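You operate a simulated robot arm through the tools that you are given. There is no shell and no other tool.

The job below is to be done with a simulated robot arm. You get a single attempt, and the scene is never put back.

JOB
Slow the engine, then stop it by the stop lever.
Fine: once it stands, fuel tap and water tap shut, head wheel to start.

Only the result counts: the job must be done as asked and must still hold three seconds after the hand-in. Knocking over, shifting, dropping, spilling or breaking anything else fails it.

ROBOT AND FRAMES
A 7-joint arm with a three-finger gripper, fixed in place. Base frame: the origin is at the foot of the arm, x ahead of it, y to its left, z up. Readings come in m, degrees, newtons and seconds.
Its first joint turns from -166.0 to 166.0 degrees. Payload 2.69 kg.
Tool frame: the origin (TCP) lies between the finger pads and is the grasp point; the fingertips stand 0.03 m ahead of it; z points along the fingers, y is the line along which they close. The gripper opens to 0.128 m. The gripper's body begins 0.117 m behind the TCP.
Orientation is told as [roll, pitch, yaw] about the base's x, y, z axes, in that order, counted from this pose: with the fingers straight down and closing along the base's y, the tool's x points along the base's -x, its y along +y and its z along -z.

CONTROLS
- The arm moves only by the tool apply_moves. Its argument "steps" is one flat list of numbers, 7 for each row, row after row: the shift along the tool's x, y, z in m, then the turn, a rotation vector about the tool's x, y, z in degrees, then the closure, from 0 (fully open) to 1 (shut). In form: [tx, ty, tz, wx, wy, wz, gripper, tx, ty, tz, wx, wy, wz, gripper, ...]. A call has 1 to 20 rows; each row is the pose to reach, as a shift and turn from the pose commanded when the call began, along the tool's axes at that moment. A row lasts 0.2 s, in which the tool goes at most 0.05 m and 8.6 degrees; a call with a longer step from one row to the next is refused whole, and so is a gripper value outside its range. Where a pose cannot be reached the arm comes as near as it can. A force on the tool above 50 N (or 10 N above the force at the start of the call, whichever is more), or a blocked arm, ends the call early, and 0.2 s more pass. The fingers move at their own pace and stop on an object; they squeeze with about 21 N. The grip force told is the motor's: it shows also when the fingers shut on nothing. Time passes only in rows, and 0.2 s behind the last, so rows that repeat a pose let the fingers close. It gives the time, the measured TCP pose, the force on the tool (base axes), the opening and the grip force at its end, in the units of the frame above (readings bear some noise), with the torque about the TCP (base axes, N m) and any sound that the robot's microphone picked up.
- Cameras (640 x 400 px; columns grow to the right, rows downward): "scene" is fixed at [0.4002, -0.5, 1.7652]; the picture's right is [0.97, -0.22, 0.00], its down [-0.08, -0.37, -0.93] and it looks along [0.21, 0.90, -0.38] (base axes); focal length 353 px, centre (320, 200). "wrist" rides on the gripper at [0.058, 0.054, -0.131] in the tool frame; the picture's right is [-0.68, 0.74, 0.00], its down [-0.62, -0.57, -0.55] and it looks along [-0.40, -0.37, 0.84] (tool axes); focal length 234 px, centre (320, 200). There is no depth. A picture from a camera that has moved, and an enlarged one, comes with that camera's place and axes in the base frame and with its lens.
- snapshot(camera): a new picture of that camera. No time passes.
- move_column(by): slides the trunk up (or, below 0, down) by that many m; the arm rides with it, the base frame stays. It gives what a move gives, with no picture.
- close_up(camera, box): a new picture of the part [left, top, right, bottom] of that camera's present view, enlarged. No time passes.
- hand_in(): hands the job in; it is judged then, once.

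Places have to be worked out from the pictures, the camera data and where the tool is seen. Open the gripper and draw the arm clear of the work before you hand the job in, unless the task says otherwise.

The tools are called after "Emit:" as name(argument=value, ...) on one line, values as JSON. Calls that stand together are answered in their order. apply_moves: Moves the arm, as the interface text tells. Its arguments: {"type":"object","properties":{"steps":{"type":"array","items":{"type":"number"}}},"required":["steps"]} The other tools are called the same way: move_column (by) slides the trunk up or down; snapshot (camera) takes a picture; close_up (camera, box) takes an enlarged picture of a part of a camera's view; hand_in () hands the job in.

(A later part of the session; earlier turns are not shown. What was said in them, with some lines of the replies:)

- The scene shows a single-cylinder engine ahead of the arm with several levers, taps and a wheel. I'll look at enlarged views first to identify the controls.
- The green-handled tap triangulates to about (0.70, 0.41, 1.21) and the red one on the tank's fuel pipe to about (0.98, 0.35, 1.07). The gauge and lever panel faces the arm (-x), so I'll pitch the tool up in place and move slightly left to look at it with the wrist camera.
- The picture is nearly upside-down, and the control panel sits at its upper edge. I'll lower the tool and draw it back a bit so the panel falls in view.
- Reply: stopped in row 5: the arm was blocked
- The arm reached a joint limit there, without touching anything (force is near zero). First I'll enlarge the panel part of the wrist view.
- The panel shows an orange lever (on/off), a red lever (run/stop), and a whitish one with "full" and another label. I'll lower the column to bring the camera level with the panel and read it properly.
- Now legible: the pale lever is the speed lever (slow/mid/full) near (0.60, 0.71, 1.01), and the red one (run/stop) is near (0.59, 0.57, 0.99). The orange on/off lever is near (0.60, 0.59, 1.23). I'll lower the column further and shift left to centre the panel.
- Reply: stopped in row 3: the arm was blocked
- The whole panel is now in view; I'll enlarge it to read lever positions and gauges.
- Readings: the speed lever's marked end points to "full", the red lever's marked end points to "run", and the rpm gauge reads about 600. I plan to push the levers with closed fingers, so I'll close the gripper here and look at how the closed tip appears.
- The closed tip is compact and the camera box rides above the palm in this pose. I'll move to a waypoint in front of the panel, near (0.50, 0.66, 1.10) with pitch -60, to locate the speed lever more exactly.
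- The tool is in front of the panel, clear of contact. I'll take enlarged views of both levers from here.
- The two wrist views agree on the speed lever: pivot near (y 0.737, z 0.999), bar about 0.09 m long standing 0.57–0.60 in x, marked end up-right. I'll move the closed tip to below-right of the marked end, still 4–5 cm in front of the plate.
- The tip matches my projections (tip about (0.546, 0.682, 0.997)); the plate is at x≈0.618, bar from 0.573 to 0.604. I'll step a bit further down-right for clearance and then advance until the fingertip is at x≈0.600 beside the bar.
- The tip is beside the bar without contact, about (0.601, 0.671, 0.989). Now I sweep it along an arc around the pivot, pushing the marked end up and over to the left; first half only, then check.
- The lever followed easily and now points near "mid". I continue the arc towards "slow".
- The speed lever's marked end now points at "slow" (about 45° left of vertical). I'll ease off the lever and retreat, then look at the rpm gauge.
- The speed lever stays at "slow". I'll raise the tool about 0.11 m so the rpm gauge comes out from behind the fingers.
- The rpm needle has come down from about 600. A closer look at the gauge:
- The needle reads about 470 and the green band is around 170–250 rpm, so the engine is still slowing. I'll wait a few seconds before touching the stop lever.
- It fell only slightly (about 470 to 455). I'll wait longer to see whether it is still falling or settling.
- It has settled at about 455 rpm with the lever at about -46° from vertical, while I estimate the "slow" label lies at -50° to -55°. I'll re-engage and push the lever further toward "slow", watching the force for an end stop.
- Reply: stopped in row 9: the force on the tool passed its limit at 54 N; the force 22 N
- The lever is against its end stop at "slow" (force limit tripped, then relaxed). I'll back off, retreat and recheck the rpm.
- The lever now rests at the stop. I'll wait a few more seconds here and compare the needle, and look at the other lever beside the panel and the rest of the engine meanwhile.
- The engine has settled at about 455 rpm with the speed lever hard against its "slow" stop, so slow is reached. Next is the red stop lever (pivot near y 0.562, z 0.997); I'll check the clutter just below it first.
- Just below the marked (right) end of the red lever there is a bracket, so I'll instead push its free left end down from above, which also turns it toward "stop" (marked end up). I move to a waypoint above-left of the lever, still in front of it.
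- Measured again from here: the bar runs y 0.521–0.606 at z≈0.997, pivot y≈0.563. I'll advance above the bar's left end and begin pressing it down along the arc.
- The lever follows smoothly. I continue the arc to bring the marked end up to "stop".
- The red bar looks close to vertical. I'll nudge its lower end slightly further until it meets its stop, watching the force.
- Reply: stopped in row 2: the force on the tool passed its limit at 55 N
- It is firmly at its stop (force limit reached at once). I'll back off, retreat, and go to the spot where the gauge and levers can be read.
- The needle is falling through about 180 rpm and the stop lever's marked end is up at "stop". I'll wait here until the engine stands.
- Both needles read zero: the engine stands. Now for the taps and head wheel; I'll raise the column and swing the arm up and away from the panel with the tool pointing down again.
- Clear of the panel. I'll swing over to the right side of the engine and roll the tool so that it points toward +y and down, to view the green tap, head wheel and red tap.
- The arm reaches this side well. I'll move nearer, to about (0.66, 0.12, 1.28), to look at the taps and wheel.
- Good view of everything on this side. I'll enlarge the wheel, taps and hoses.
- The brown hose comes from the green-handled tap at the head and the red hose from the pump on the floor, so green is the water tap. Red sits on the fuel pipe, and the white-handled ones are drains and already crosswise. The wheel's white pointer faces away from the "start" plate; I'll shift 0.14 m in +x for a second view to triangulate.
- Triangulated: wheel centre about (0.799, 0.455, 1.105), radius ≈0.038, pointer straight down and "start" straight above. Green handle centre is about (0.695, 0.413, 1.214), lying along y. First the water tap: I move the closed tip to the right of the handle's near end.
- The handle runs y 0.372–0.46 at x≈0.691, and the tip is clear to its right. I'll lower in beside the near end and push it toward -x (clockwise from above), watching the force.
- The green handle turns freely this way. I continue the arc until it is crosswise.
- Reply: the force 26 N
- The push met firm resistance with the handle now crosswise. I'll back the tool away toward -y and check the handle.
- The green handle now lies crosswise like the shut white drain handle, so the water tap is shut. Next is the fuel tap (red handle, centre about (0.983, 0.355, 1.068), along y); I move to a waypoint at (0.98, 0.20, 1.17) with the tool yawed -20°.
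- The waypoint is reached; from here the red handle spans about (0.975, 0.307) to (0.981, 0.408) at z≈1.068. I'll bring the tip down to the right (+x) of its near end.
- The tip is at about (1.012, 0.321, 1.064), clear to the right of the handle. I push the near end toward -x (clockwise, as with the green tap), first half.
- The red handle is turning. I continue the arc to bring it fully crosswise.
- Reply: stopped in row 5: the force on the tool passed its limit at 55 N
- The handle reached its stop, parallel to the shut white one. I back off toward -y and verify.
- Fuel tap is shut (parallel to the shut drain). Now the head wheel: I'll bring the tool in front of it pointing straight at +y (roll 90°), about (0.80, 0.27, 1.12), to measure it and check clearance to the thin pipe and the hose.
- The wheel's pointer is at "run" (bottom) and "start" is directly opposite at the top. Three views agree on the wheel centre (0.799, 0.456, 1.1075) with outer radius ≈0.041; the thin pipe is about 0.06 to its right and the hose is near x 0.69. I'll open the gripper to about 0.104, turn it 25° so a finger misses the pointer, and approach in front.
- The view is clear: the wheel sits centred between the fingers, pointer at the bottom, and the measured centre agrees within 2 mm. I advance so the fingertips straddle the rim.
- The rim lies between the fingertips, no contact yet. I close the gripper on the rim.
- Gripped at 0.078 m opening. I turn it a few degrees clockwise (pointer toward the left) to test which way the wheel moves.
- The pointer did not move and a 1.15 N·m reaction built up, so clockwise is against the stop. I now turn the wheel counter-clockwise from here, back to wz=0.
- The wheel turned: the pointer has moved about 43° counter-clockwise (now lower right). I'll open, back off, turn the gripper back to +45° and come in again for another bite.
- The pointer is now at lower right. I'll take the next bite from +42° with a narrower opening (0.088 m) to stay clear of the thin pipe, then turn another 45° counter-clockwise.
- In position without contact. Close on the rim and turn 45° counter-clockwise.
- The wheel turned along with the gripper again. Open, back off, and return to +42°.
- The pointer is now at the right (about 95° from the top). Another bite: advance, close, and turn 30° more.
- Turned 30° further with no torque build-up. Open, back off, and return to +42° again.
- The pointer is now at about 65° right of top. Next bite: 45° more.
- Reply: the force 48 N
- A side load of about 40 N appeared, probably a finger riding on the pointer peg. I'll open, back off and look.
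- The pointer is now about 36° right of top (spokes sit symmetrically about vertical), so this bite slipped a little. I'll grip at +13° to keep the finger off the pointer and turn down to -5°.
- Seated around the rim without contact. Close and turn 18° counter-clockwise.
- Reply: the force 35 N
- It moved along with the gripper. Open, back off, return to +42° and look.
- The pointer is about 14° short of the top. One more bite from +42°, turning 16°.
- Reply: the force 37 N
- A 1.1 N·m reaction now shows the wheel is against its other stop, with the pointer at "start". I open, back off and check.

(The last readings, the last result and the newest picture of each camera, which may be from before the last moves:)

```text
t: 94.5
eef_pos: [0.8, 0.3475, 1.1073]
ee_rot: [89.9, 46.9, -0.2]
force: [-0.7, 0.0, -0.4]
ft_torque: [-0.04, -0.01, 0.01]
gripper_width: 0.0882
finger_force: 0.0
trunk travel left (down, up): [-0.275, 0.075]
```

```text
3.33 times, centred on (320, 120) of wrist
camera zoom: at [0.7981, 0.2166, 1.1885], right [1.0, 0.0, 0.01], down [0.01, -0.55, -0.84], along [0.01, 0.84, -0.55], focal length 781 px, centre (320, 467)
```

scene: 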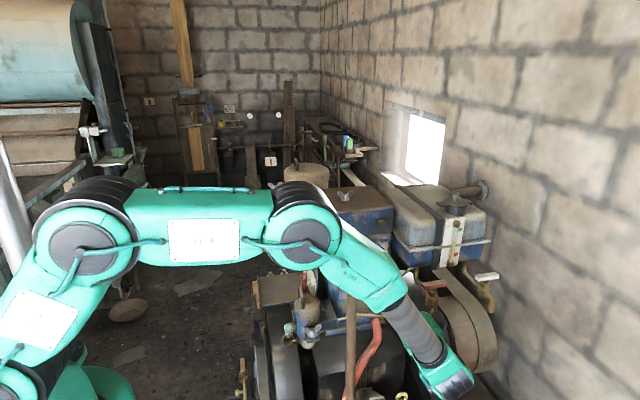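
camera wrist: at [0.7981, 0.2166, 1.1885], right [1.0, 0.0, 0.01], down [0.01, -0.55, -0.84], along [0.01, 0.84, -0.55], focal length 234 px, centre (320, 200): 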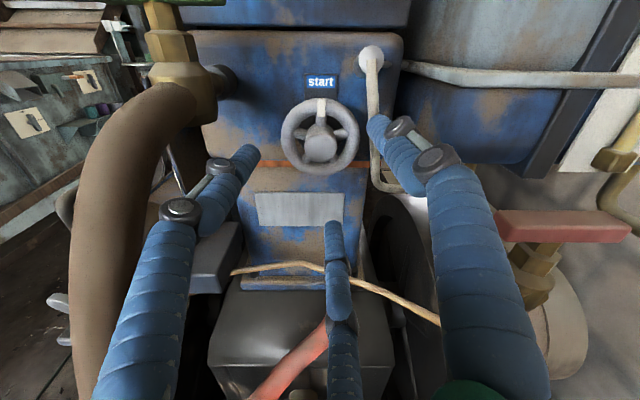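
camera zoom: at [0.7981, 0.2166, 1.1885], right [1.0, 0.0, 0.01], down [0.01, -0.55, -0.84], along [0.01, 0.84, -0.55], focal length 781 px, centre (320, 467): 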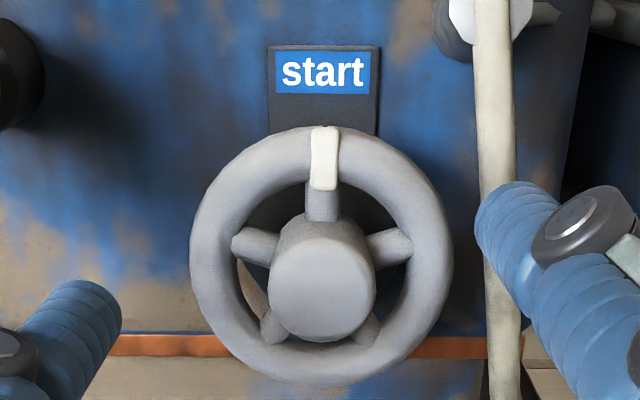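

The pointer stands exactly at "start". Now I withdraw the tool from the wheel (back and up) and verify taps and levers.

Emit:
apply_moves(steps=[0, 0, -0.04, 0, 0, 0, 0.3125, 0, 0, -0.08, 0, 0, 0, 0.3125, 0.022, 0.02, -0.115, 0, 0, 0, 0.3, 0.051, 0.048, -0.14, 0, 0, 0, 0.2, 0.08, 0.075, -0.16, 0, 0, 0, 0.1, 0.11, 0.102, -0.175, 0, 0, 0, 0, 0.14, 0.13, -0.19, 0, 0, 0, 0, 0.14, 0.13, -0.19, 0, 0, 0, 0])

Emit:
snapshot(camera="wrist")

Emit:
snapshot(camera="scene")

```text
t: 96.3
eef_pos: [0.7966, 0.1591, 1.2998]
ee_rot: [89.9, 46.8, -0.2]
force: [0.0, -0.1, 0.0]
ft_torque: [0.0, -0.03, -0.01]
gripper_width: 0.1279
finger_force: 0.1
trunk travel left (down, up): [-0.275, 0.075]
```

```text
taken
camera wrist: at [0.7947, 0.0282, 1.3807], right [1.0, 0.0, 0.01], down [0.01, -0.55, -0.84], along [0.01, 0.84, -0.55], focal length 234 px, centre (320, 200)
```

wrist: 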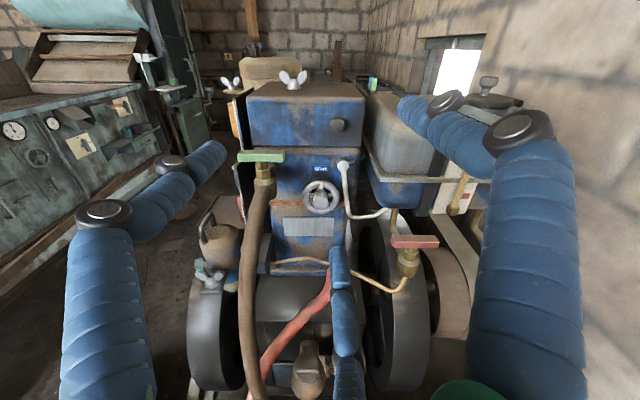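

```text
taken
```

scene: 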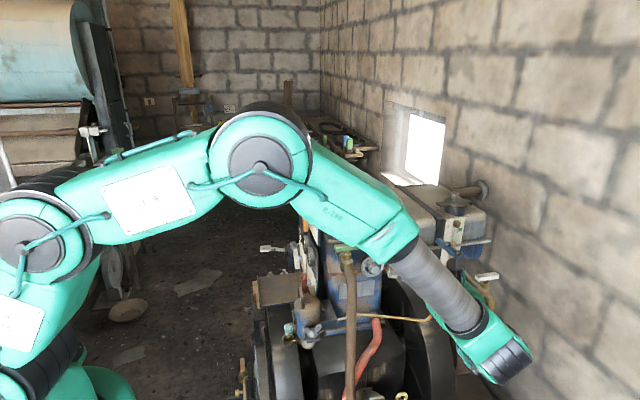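

Both handles lie crosswise in this upright view. I'll enlarge to check them, then swing back to re-check the levers.

Emit:
close_up(camera="wrist", box=[220, 130, 460, 290])

Emit:
close_up(camera="wrist", box=[180, 60, 300, 160])

```text
2.50 times, centred on (340, 210) of wrist
camera zoom: at [0.7947, 0.0282, 1.3807], right [1.0, 0.0, 0.01], down [0.01, -0.55, -0.84], along [0.01, 0.84, -0.55], focal length 585 px, centre (270, 175)
```

zoom: 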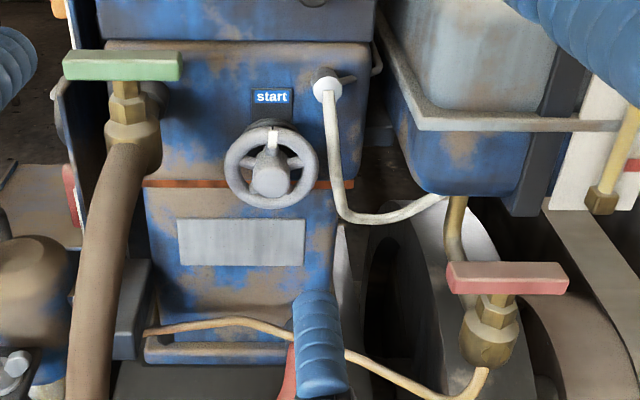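

```text
4.00 times, centred on (240, 110) of wrist
camera zoom: at [0.7947, 0.0282, 1.3807], right [1.0, 0.0, 0.01], down [0.01, -0.55, -0.84], along [0.01, 0.84, -0.55], focal length 937 px, centre (640, 560)
```

zoom: 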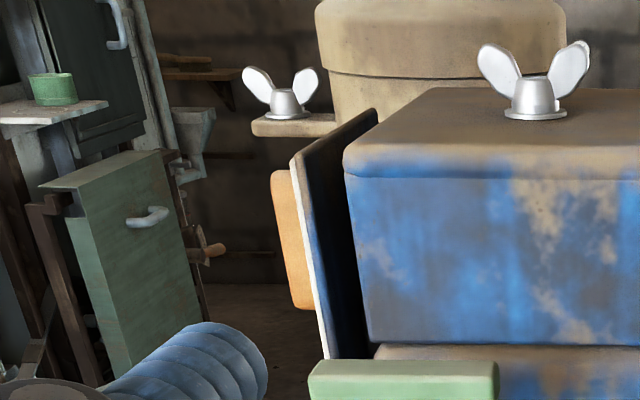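

Green and red handles are exactly crosswise and the wheel's at "start". Checking the panel levers from the scene camera.

Emit:
close_up(camera="scene", box=[250, 225, 350, 302])

```text
5.19 times, centred on (300, 264) of scene
camera zoom: at [0.4002, -0.5, 1.7652], right [0.97, -0.22, 0.0], down [-0.08, -0.37, -0.93], along [0.21, 0.9, -0.38], focal length 1835 px, centre (424, -130)
```

zoom: 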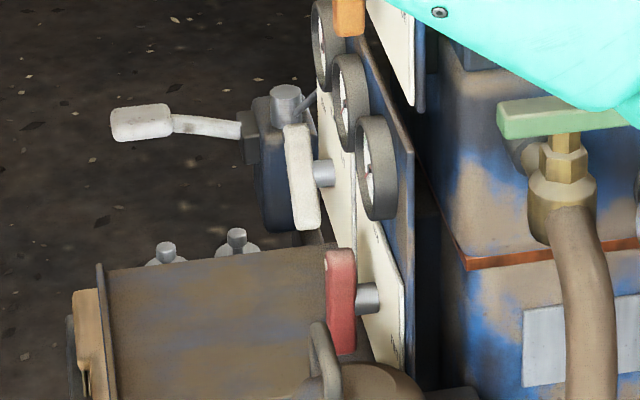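

Speed lever at "slow", red lever upright at "stop", both taps shut, wheel at "start". I draw the arm further clear of the engine with the gripper open.

Emit:
apply_moves(steps=[0.039, -0.0144, -0.004, 0, 0, 0, 0, 0.078, -0.0287, -0.008, 0, 0, 0, 0, 0.117, -0.043, -0.012, 0, 0, 0, 0, 0.156, -0.0574, -0.016, 0, 0, 0, 0, 0.195, -0.0717, -0.02, 0, 0, 0, 0, 0.234, -0.0861, -0.024, 0, 0, 0, 0, 0.273, -0.1, -0.028, 0, 0, 0, 0, 0.312, -0.1148, -0.03, 0, 0, 0, 0, 0.312, -0.1148, -0.03, 0, 0, 0, 0])

Emit:
snapshot(camera="scene")

Emit:
snapshot(camera="wrist")

```text
t: 98.3
eef_pos: [0.4991, 0.1321, 1.448]
ee_rot: [89.9, 46.8, -0.3]
force: [-0.6, 0.6, 0.5]
ft_torque: [-0.03, 0.0, -0.05]
gripper_width: 0.1279
finger_force: 0.0
trunk travel left (down, up): [-0.275, 0.075]
```

```text
taken
```

scene: 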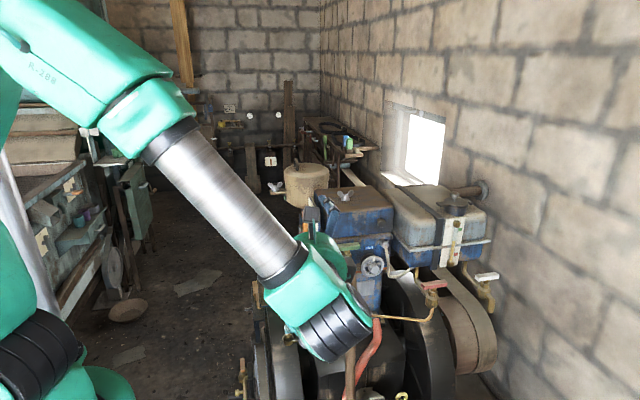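

```text
taken
camera wrist: at [0.4981, 0.0024, 1.5285], right [1.0, 0.0, 0.01], down [0.01, -0.55, -0.84], along [0.01, 0.84, -0.55], focal length 234 px, centre (320, 200)
```

wrist: 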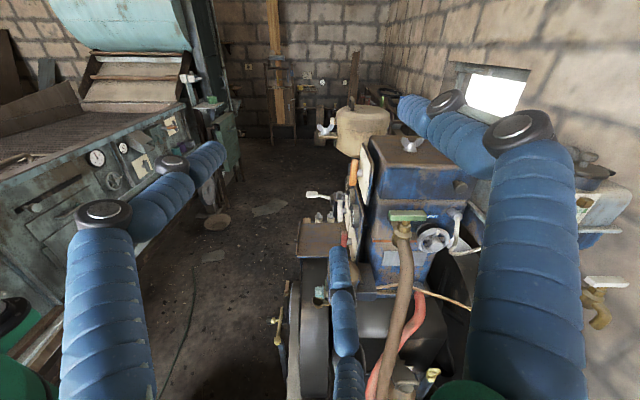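

The arm is clear with the gripper open, and nothing else has been disturbed. The engine stands, with the taps shut and the wheel at "start", so I hand the job in.

Emit:
hand_in()

```text
The job is handed in.
```

The engine is stopped and secured, and I have handed the job in. I don't have the judge's verdict.

- **Slowing:** I moved the speed lever from "full" to its "slow" stop. The rpm gauge fell from about 600 and settled near 455.
- **Stopping:** I moved the red lever from "run" to its "stop" end and waited until the rpm and pressure gauges both read zero.
- **Fuel tap:** The red handle on the tank's fuel pipe is now crosswise, against its stop.
- **Water tap:** The green handle at the head is crosswise, against its stop. No label names this tap; I took it as the water tap because it feeds the brown hose.
- **Head wheel:** I turned it counter-clockwise from "run" until it met its stop, with the pointer exactly at "start".

455 rpm is above the green band on the gauge (roughly 170–250), but the lever would not go any further. I took that as the engine's slow speed.

The two white-handled drains and the orange on/off lever were left alone. The arm is clear of the engine with the gripper open.
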